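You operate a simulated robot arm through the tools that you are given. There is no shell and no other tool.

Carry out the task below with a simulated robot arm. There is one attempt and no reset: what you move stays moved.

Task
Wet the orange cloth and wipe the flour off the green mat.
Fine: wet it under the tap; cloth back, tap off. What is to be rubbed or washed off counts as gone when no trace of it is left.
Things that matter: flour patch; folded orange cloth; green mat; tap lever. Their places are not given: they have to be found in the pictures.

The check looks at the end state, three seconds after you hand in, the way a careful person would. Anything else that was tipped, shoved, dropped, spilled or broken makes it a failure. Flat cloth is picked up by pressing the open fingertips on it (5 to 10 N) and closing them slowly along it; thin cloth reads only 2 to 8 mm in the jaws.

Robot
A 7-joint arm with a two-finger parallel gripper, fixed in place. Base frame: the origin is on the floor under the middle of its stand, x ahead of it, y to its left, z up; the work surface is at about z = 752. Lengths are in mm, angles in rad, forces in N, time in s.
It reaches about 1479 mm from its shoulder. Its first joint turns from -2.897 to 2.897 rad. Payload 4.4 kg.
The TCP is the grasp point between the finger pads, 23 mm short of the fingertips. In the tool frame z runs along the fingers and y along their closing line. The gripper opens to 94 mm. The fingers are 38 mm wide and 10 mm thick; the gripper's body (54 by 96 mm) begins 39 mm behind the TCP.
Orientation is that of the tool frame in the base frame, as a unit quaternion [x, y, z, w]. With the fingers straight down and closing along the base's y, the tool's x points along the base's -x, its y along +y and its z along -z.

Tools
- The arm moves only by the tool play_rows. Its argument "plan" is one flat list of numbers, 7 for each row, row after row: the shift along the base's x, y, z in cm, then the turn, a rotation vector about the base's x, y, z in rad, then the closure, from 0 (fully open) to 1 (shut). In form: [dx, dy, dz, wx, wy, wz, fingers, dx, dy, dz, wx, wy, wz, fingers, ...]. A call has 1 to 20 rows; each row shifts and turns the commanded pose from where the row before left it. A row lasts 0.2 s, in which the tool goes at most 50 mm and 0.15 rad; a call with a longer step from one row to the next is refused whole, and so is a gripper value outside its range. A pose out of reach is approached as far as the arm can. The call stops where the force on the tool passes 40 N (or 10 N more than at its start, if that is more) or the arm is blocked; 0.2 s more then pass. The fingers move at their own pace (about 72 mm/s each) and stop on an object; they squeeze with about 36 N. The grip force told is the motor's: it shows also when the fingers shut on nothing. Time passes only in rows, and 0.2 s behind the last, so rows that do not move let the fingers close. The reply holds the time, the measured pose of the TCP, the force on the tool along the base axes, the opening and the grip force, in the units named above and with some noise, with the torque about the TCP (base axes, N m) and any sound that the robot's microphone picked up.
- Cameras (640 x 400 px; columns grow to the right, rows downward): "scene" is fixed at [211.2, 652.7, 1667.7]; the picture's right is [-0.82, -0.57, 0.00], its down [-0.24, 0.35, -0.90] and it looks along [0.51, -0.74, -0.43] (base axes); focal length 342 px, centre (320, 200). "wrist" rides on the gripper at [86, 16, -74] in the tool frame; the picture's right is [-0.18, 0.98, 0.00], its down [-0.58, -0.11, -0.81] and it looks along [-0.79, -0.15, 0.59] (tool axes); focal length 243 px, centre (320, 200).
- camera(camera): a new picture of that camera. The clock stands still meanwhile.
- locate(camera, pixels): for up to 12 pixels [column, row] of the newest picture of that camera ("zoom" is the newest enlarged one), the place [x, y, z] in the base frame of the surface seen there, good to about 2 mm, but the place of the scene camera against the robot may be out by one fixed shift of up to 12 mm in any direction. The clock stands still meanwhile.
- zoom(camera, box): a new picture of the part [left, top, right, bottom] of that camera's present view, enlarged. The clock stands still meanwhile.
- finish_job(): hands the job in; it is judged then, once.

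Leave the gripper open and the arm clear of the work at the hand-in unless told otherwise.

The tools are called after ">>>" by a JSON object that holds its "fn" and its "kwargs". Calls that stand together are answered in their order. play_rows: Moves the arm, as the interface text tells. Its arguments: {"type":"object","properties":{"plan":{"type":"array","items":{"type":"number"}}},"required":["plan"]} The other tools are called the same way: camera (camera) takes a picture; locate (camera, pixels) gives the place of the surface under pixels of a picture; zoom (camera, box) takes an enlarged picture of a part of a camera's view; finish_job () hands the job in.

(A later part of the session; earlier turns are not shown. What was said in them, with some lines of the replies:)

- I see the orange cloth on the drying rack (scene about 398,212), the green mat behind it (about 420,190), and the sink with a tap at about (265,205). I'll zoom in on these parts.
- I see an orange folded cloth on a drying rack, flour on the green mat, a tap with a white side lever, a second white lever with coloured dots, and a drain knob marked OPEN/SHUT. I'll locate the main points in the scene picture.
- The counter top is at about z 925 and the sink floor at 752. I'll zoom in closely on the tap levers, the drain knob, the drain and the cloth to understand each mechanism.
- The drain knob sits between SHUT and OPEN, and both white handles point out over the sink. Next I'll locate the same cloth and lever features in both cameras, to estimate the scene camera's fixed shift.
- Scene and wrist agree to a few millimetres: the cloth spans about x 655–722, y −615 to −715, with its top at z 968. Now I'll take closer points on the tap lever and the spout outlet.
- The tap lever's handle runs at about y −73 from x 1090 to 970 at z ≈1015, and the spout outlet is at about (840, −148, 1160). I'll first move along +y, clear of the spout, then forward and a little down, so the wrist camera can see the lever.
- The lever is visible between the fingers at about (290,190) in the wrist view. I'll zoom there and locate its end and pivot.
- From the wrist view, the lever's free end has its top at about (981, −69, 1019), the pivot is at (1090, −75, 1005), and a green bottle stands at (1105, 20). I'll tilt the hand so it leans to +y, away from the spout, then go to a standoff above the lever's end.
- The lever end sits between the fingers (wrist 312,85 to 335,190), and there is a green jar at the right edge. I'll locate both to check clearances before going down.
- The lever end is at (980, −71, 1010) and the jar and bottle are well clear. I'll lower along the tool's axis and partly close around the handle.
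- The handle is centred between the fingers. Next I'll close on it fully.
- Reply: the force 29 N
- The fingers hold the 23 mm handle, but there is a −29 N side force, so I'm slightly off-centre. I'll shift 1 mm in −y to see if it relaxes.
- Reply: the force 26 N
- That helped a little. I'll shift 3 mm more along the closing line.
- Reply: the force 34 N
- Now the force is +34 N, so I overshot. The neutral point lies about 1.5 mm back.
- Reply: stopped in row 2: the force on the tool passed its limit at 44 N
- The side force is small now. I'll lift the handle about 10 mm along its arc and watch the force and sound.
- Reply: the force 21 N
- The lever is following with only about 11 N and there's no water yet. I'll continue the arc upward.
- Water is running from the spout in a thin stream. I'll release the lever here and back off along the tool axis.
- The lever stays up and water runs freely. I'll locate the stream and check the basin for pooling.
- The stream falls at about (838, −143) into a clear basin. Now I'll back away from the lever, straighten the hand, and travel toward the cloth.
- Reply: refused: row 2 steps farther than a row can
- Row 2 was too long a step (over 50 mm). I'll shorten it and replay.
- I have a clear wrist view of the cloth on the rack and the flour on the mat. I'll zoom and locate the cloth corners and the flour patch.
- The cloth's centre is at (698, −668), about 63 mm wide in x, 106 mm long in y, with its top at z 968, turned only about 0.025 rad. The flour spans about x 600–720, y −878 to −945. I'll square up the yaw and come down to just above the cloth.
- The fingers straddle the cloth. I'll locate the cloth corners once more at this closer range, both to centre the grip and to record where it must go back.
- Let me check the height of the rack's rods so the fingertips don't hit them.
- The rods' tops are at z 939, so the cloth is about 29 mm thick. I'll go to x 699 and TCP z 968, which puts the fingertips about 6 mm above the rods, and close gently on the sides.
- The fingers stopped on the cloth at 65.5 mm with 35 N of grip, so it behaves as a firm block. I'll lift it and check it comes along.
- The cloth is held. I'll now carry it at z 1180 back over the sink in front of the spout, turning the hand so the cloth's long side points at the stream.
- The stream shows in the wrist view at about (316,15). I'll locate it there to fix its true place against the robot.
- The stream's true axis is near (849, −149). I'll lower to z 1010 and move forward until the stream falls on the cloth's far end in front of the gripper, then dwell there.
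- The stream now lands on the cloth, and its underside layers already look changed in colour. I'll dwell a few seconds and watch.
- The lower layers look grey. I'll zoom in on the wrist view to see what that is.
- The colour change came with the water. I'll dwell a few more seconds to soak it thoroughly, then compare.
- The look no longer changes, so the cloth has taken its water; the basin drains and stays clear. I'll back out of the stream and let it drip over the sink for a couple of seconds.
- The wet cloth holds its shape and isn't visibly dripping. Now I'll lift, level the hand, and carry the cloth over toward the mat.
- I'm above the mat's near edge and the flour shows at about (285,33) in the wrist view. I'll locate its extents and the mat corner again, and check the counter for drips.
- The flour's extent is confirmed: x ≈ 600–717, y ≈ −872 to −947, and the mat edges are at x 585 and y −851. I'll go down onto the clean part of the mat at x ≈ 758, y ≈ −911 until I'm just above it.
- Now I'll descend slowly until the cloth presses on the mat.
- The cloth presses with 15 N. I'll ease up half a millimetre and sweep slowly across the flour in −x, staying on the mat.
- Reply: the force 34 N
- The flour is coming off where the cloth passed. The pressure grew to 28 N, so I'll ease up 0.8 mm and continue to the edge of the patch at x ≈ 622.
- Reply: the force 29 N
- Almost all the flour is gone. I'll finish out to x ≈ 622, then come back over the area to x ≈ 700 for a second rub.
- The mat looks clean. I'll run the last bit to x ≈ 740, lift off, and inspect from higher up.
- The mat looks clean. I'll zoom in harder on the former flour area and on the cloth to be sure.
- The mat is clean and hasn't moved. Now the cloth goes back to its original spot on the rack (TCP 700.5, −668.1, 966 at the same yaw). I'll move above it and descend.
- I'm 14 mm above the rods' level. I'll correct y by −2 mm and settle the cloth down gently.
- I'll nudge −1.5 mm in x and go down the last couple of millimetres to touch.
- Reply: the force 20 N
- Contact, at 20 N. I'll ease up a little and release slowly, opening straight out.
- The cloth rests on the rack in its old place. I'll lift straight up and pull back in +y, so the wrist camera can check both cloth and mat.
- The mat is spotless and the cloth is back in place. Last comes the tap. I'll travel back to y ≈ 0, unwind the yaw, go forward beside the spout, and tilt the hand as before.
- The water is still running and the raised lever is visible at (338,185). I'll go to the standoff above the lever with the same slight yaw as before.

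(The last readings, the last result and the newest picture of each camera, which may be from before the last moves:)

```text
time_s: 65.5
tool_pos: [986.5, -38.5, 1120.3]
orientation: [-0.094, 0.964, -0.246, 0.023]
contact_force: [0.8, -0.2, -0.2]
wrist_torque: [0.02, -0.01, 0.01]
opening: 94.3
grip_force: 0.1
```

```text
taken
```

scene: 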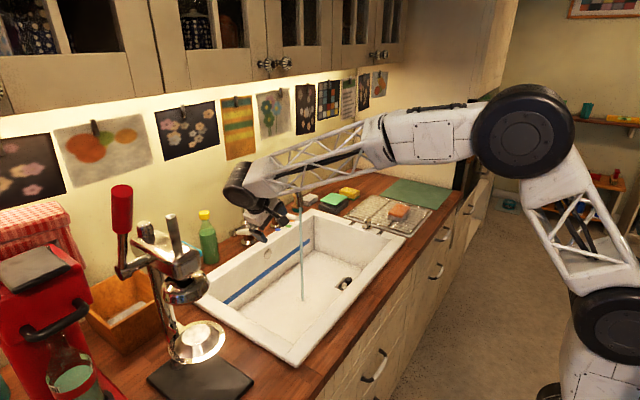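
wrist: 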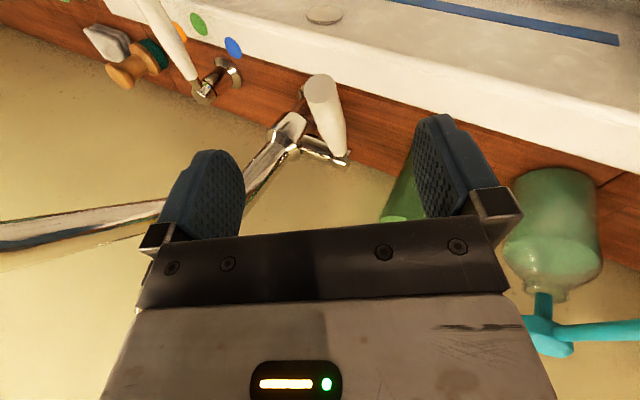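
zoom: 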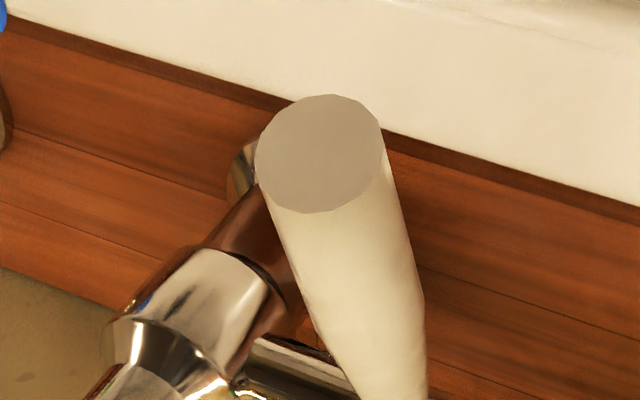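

>>> {"fn": "locate", "kwargs": {"camera": "wrist", "pixels": [[320, 90], [325, 110], [330, 125], [336, 140], [341, 152], [310, 90], [332, 95], [312, 80], [318, 100]]}}

```text
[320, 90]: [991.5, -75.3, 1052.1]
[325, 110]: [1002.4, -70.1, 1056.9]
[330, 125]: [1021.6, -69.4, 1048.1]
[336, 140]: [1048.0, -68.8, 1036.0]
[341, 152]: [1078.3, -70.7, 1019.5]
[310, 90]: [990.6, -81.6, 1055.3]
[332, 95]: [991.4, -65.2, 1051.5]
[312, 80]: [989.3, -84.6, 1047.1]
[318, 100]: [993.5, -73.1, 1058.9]
```

The raised handle's end is at (991, −75, 1052). I'll lower along the tool axis to straddle it, then close.

>>> {"fn": "play_rows", "kwargs": {"plan": [0.4, -1.2, -2.3, 0, 0, 0, 0, 0.4, -1.2, -2.3, 0, 0, 0, 0, 0.35, -1.25, -2.4, 0, 0, 0, 0, 0, 0, 0, 0, 0, 0, 0.3, 0, 0, 0, 0, 0, 0, 0.55, 0, 0, 0, 0, 0, 0, 0.6, 0, 0, 0, 0, 0, 0, 0.6]}}

>>> {"fn": "camera", "kwargs": {"camera": "wrist"}}

```text
time_s: 67.2
tool_pos: [998.0, -75.1, 1048.9]
orientation: [-0.094, 0.964, -0.246, 0.024]
contact_force: [-0.3, -0.3, 0.8]
wrist_torque: [0.02, 0.01, 0.02]
opening: 37.6
grip_force: 0.0
```

```text
taken
```

wrist: 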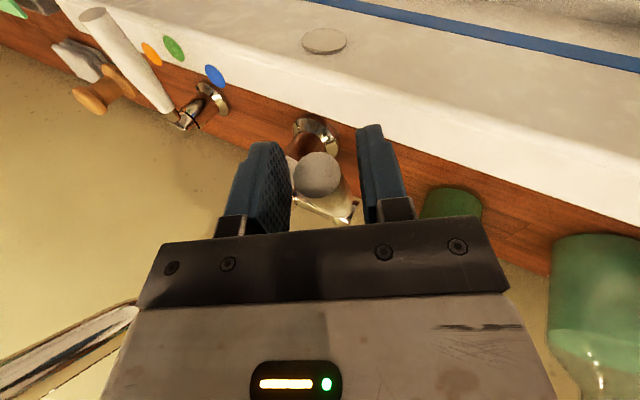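

The handle sits slightly toward the −y finger. I'll shift 1 mm and close.

>>> {"fn": "play_rows", "kwargs": {"plan": [0, -0.1, 0, 0, 0, 0, 0.68, 0, 0, 0, 0, 0, 0, 0.74, 0, 0, 0, 0, 0, 0, 0.78, 0, 0, 0, 0, 0, 0, 0.85]}}

```text
time_s: 68.2
tool_pos: [998.6, -74.5, 1050.0]
orientation: [-0.094, 0.964, -0.246, 0.023]
contact_force: [-1.0, 10.4, -1.7]
wrist_torque: [0.32, 0.22, 0.81]
opening: 22.8
grip_force: 45.0
```

The grip on the lever is good, with only 10 N side force. Now I'll retrace the arc downward to the off position.

>>> {"fn": "play_rows", "kwargs": {"plan": [-0.23, 0, -0.5, 0, 0, -0.028, 0.85, -0.2, 0, -0.5, 0, 0, -0.028, 0.85, -0.18, 0, -0.52, 0, 0, -0.028, 0.85, -0.15, 0, -0.52, 0, 0, -0.028, 0.85, -0.12, 0, -0.53, 0, 0, -0.028, 0.85]}}

>>> {"fn": "zoom", "kwargs": {"camera": "scene", "box": [200, 160, 392, 300]}}

```text
time_s: 69.3
tool_pos: [988.7, -74.8, 1023.2]
orientation: [-0.026, 0.969, -0.247, 0.006]
contact_force: [1.9, 18.0, 4.1]
wrist_torque: [0.34, -0.56, 1.33]
opening: 23.2
grip_force: 44.9
```

```text
2.86 times, centred on (296, 230) of scene
```

zoom: 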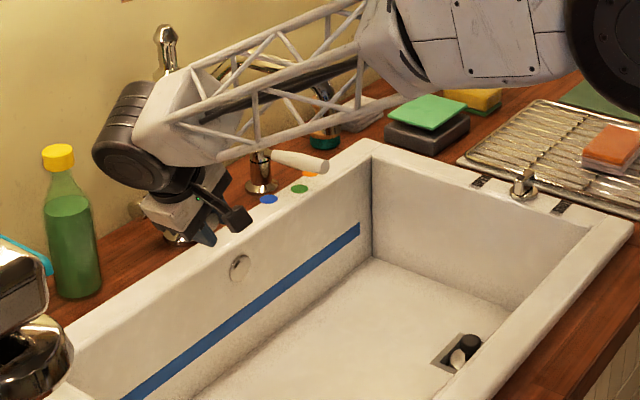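

The water has stopped. I'll continue down the last 9 mm to the lever's original closed position.

>>> {"fn": "play_rows", "kwargs": {"plan": [-0.07, 0.05, -0.35, 0, 0, -0.018, 0.85, -0.05, 0.05, -0.35, 0, 0, -0.018, 0.85, -0.02, 0, -0.3, 0, 0, -0.018, 0.85, 0, 0, 0, 0, 0, 0, 0.85]}}

```text
time_s: 70.3
tool_pos: [987.4, -75.3, 1013.4]
orientation: [0.001, 0.969, -0.247, -0.002]
contact_force: [-2.7, -6.0, 5.7]
wrist_torque: [0.21, -0.72, 1.15]
opening: 22.8
grip_force: 45.6
```

The lever is back where it was at the start (TCP 987, −75, 1013). I'll release and back off along the tool axis.

>>> {"fn": "play_rows", "kwargs": {"plan": [0, 0, 0, 0, 0, 0, 0.6, 0, 0, 0, 0, 0, 0, 0.3, 0, 0, 0, 0, 0, 0, 0, 0, 1.35, 2.3, 0, 0, 0, 0, 0, 1.35, 2.3, 0, 0, 0, 0, 0, 1.4, 2.4, 0, 0, 0, 0, 0, 0, 0, 0, 0, 0, 0]}}

>>> {"fn": "camera", "kwargs": {"camera": "wrist"}}

>>> {"fn": "locate", "kwargs": {"camera": "wrist", "pixels": [[318, 95], [322, 120], [328, 150], [312, 82], [335, 175]]}}

>>> {"fn": "zoom", "kwargs": {"camera": "scene", "box": [200, 160, 392, 300]}}

```text
time_s: 72.0
tool_pos: [989.2, -33.6, 1083.5]
orientation: [0.0, 0.969, -0.247, 0.0]
contact_force: [0.9, -0.5, -0.9]
wrist_torque: [0.01, -0.01, -0.02]
opening: 93.8
grip_force: 0.1
```

```text
taken
```

wrist: 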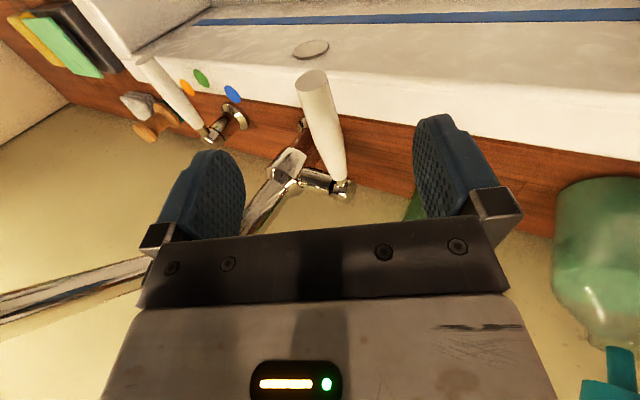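

```text
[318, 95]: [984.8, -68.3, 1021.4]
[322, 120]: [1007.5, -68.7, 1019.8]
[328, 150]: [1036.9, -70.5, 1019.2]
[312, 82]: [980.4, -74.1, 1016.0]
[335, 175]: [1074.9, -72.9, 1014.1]
```

```text
2.86 times, centred on (296, 230) of scene
```

zoom: 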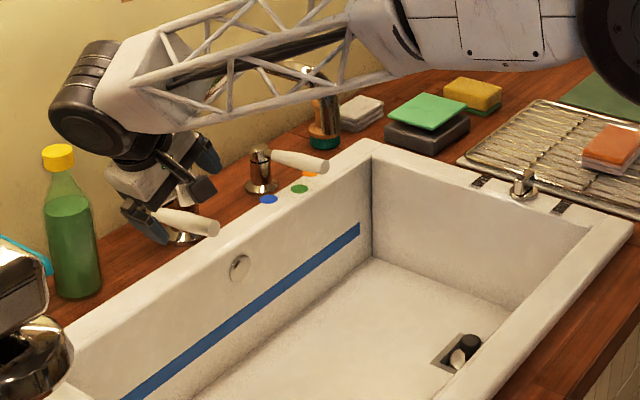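

The stream is off and the lever looks the same as at the start. I'll zoom in on the spout and lever to be sure there's no trickle, comparing with the first picture.

>>> {"fn": "zoom", "kwargs": {"camera": "scene", "box": [280, 170, 328, 230]}}

>>> {"fn": "zoom", "kwargs": {"camera": "scene", "box": [225, 205, 305, 255]}}

>>> {"fn": "zoom", "kwargs": {"camera": "wrist", "box": [240, 50, 400, 210]}}

```text
6.67 times, centred on (304, 200) of scene
```

zoom: 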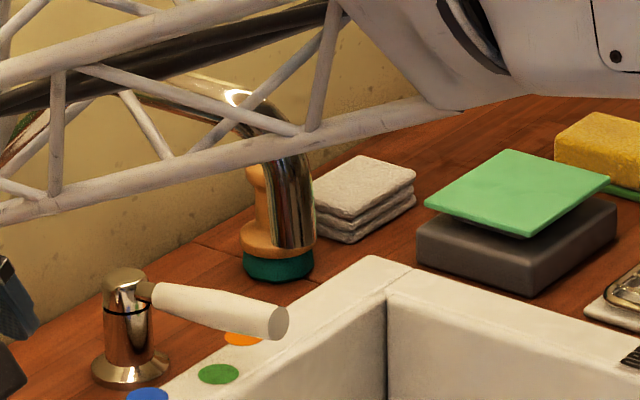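

```text
8.00 times, centred on (265, 230) of scene
```

zoom: 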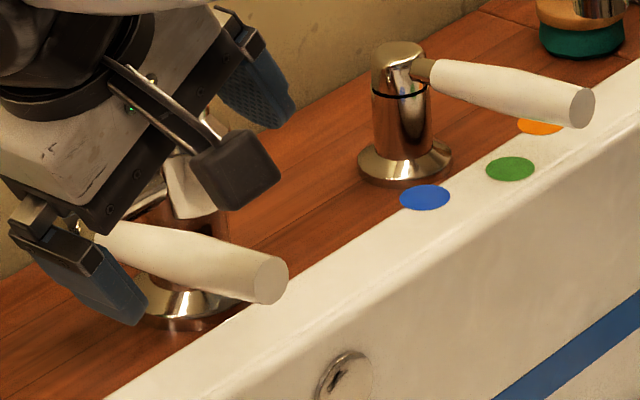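

```text
2.50 times, centred on (320, 130) of wrist
```

zoom: 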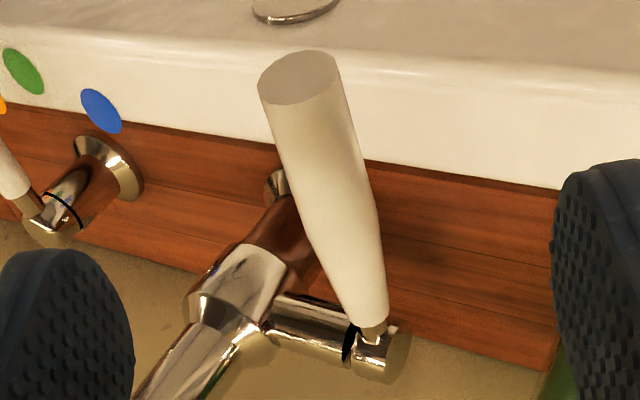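

There's no trickle, but compared with the first picture the handle end is about 3 mm higher (zoom row 278 vs 285). I'll close the fingers and gently press the handle down from above until it meets its stop.

>>> {"fn": "play_rows", "kwargs": {"plan": [0, 0, 0, 0, 0, 0, 0.5, 0, 0, 0, 0, 0, 0, 1, 0, 0, 0, 0, 0, 0, 1, 0, 0, 0, 0, 0, 0, 1, 0, -1.3, -1.2, 0, 0, 0, 1, 0, -1.3, -1.2, 0, 0, 0, 1, 0, 0, -0.5, 0, 0, 0, 1, 0, 0, -0.4, 0, 0, 0, 1, 0, 0, -0.3, 0, 0, 0, 1]}}

>>> {"fn": "zoom", "kwargs": {"camera": "scene", "box": [225, 205, 305, 255]}}

>>> {"fn": "camera", "kwargs": {"camera": "wrist"}}

```text
time_s: 74.0
tool_pos: [989.6, -61.0, 1049.4]
orientation: [0.0, 0.969, -0.246, 0.0]
contact_force: [0.7, 0.1, 0.0]
wrist_torque: [0.03, 0.0, 0.0]
opening: 0.1
grip_force: 36.1
```

```text
8.00 times, centred on (265, 230) of scene
```

zoom: 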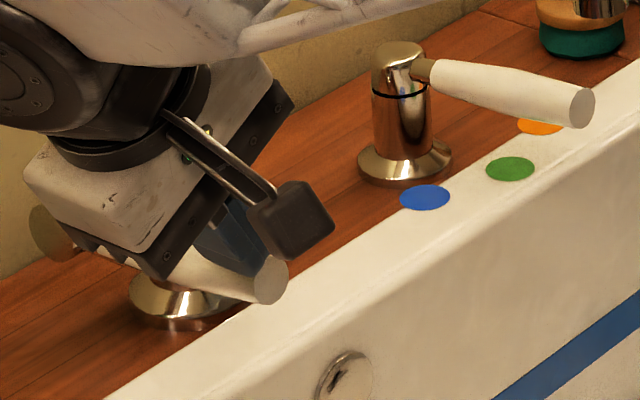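

```text
taken
```

wrist: 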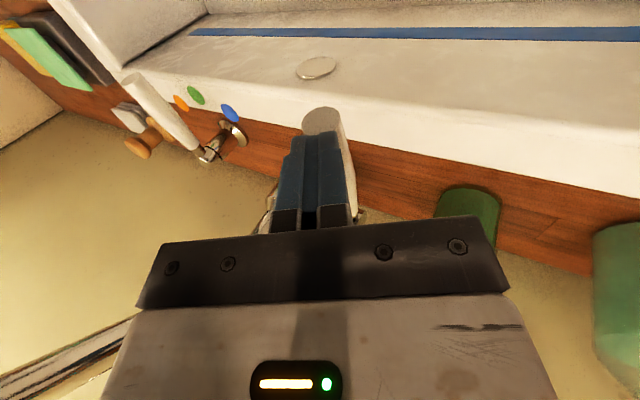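

The closed fingertips sit above the handle. I'll step down gently until contact and watch the force.

>>> {"fn": "play_rows", "kwargs": {"plan": [0, 0, -0.25, 0, 0, 0, 1, 0, 0, -0.25, 0, 0, 0, 1, 0, 0, -0.2, 0, 0, 0, 1, 0, 0, -0.15, 0, 0, 0, 1]}}

```text
time_s: 75.0
tool_pos: [987.7, -58.8, 1040.9]
orientation: [0.0, 0.969, -0.247, 0.001]
contact_force: [1.3, 2.3, 13.0]
wrist_torque: [-0.12, -0.05, 0.04]
opening: 0.0
grip_force: 35.5
```

>>> {"fn": "play_rows", "kwargs": {"plan": [0, 0, -0.15, 0, 0, 0, 1, 0, 0, -0.15, 0, 0, 0, 1, 0, 0, 0, 0, 0, 0, 1]}}

>>> {"fn": "zoom", "kwargs": {"camera": "scene", "box": [225, 205, 305, 255]}}

```text
time_s: 75.9
tool_pos: [989.8, -58.7, 1041.6]
orientation: [0.0, 0.969, -0.247, 0.003]
contact_force: [0.4, 4.5, 9.6]
wrist_torque: [-0.01, -0.03, -0.13]
opening: 0.0
grip_force: 35.5
stopped in row 3: the force on the tool passed its limit at 40 N (the readings are from after the stop); the commanded pose is now the measured one
```

```text
8.00 times, centred on (265, 230) of scene
```

zoom: 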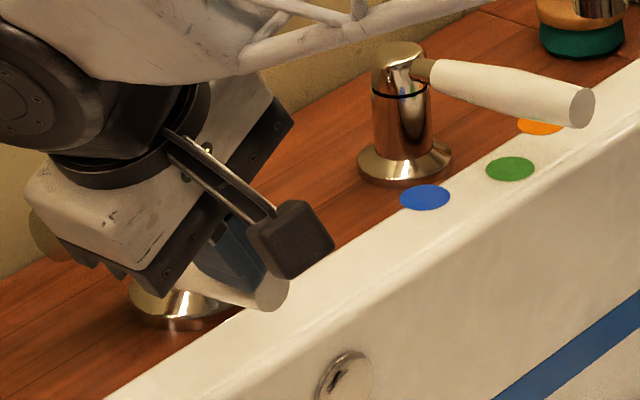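

The push met a hard stop and the handle end is back at row ~285, its original closed position. Now I'll retreat along the tool axis, level the hand, open the fingers, and return toward the starting pose.

>>> {"fn": "play_rows", "kwargs": {"plan": [0, 0.5, 1, 0, 0, 0, 1, 0, 1.6, 3, 0, 0, 0, 1, 0, 1.6, 3, 0, 0, 0, 1, -3, 1.6, 2, 0, 0, 0, 0.5, -4.5, 1, 1, 0, 0, 0, 0, -4.5, 0, 1, 0.125, 0, 0, 0, -4.5, 0, 1, 0.125, 0, 0, 0, -4.5, 0, 1, 0.125, 0, 0, 0, -4.5, 0, 1, 0.125, 0, 0, 0, -4.5, 0, 2, 0, 0, 0, 0, -1.4, 0, 2, 0, 0, 0, 0]}}

>>> {"fn": "camera", "kwargs": {"camera": "scene"}}

>>> {"fn": "camera", "kwargs": {"camera": "wrist"}}

```text
time_s: 78.3
tool_pos: [677.7, 3.7, 1218.8]
orientation: [0.001, 1.0, 0.001, 0.001]
contact_force: [-0.2, 1.1, 0.5]
wrist_torque: [-0.05, 0.04, -0.01]
opening: 93.9
grip_force: 0.2
```

```text
taken
```

scene: 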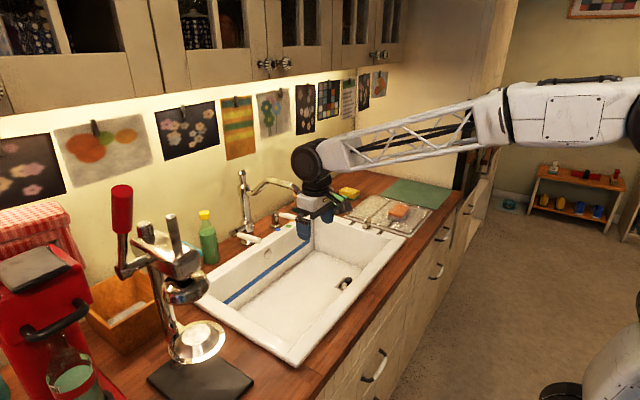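

```text
taken
```

wrist: 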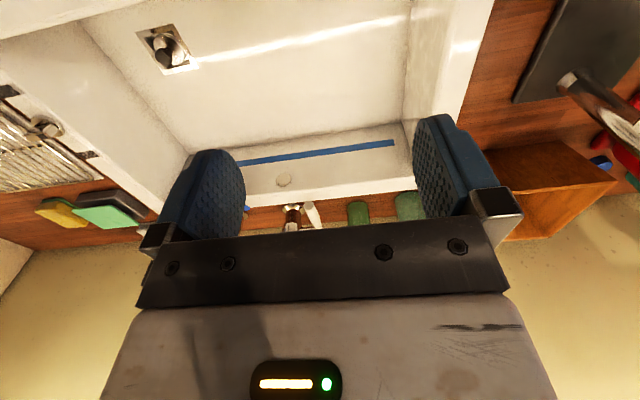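

Water is off and everything stands as before. I'll return to the starting pose and take final close-ups.

>>> {"fn": "play_rows", "kwargs": {"plan": [0, -4.8, 0, 0, 0, 0, 0, 0, -4.8, 0, 0, 0, 0, 0, 0, -4.8, 0, 0, 0, 0, 0, 0, -4.8, 0, 0, 0, 0, 0, 0, -4.8, 0, 0, 0, 0, 0, 0, -4.8, 0.8, 0, 0, 0, 0, 0, 0, 0, 0, 0, 0, 0]}}

>>> {"fn": "zoom", "kwargs": {"camera": "scene", "box": [330, 160, 480, 254]}}

>>> {"fn": "zoom", "kwargs": {"camera": "scene", "box": [190, 150, 350, 250]}}

>>> {"fn": "zoom", "kwargs": {"camera": "wrist", "box": [0, 0, 260, 240]}}

>>> {"fn": "camera", "kwargs": {"camera": "scene"}}

```text
time_s: 79.9
tool_pos: [676.0, -285.1, 1226.3]
orientation: [0.002, 1.0, 0.0, 0.001]
contact_force: [-0.2, 0.0, 0.8]
wrist_torque: [-0.04, 0.0, 0.01]
opening: 94.1
grip_force: 0.0
```

```text
4.26 times, centred on (405, 207) of scene
```

zoom: 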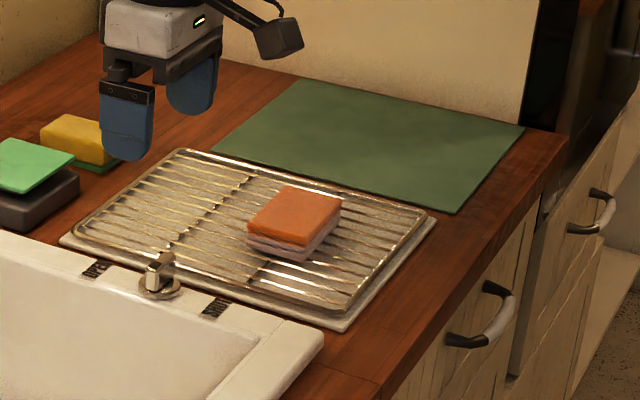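

```text
4.00 times, centred on (270, 200) of scene
```

zoom: 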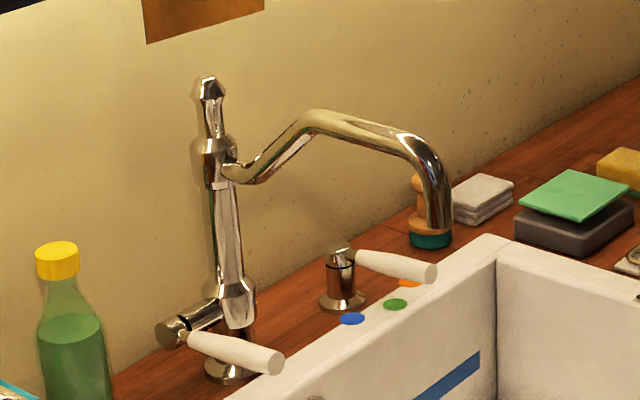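

```text
1.67 times, centred on (130, 120) of wrist
```

zoom: 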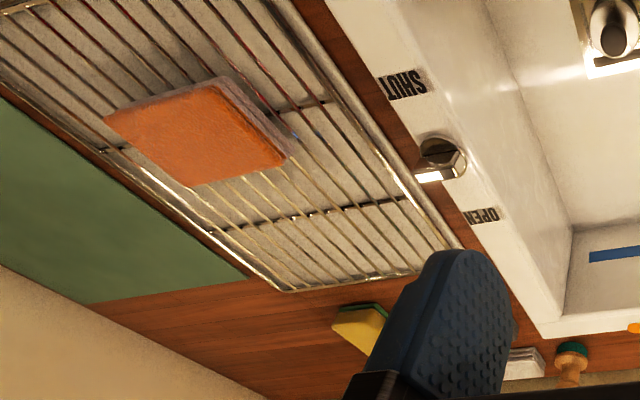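

```text
taken
```

scene: 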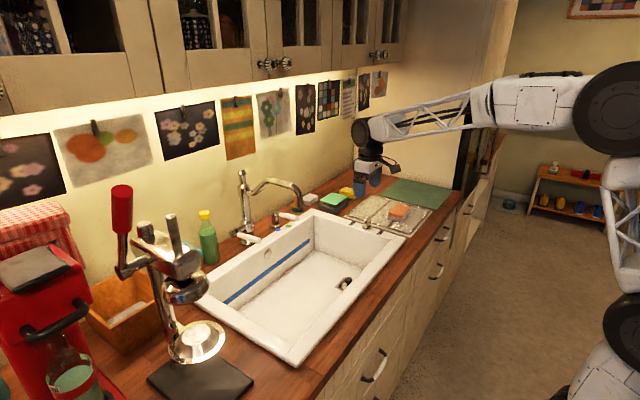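

The final check matches what was asked:
- The mat is clean and hasn't moved.
- The wet cloth lies where it was on the rack.
- The tap lever is at its closed stop and no water runs.
- Nothing else has shifted.
- The gripper is open and clear of the work.

I'll hand in the job.

>>> {"fn": "finish_job", "kwargs": {}}

```text
The job is handed in.
```

The flour is off the green mat, and I've handed the job in. The result of the check hasn't come back.

- **Wetting:** I turned the tap on, held the orange cloth in the stream for about six seconds, then let it drip over the sink. Its lower layers turned grey as soon as the water hit them and stayed that way, which I took to be the wetness showing.
- **Wiping:** I pressed the wet cloth on the flour and rubbed across it and back. Close-ups afterwards showed no flour left, and the mat had not moved.
- **Cloth:** It is back on the drying rack in its original spot.
- **Tap:** The lever first stopped about 3 mm above its starting position, with the water already off. I pressed it down until it met its stop, and it now matches the first picture.

Nothing else looked moved or spilled in the final pictures. The gripper is open and the arm is back at its starting pose.
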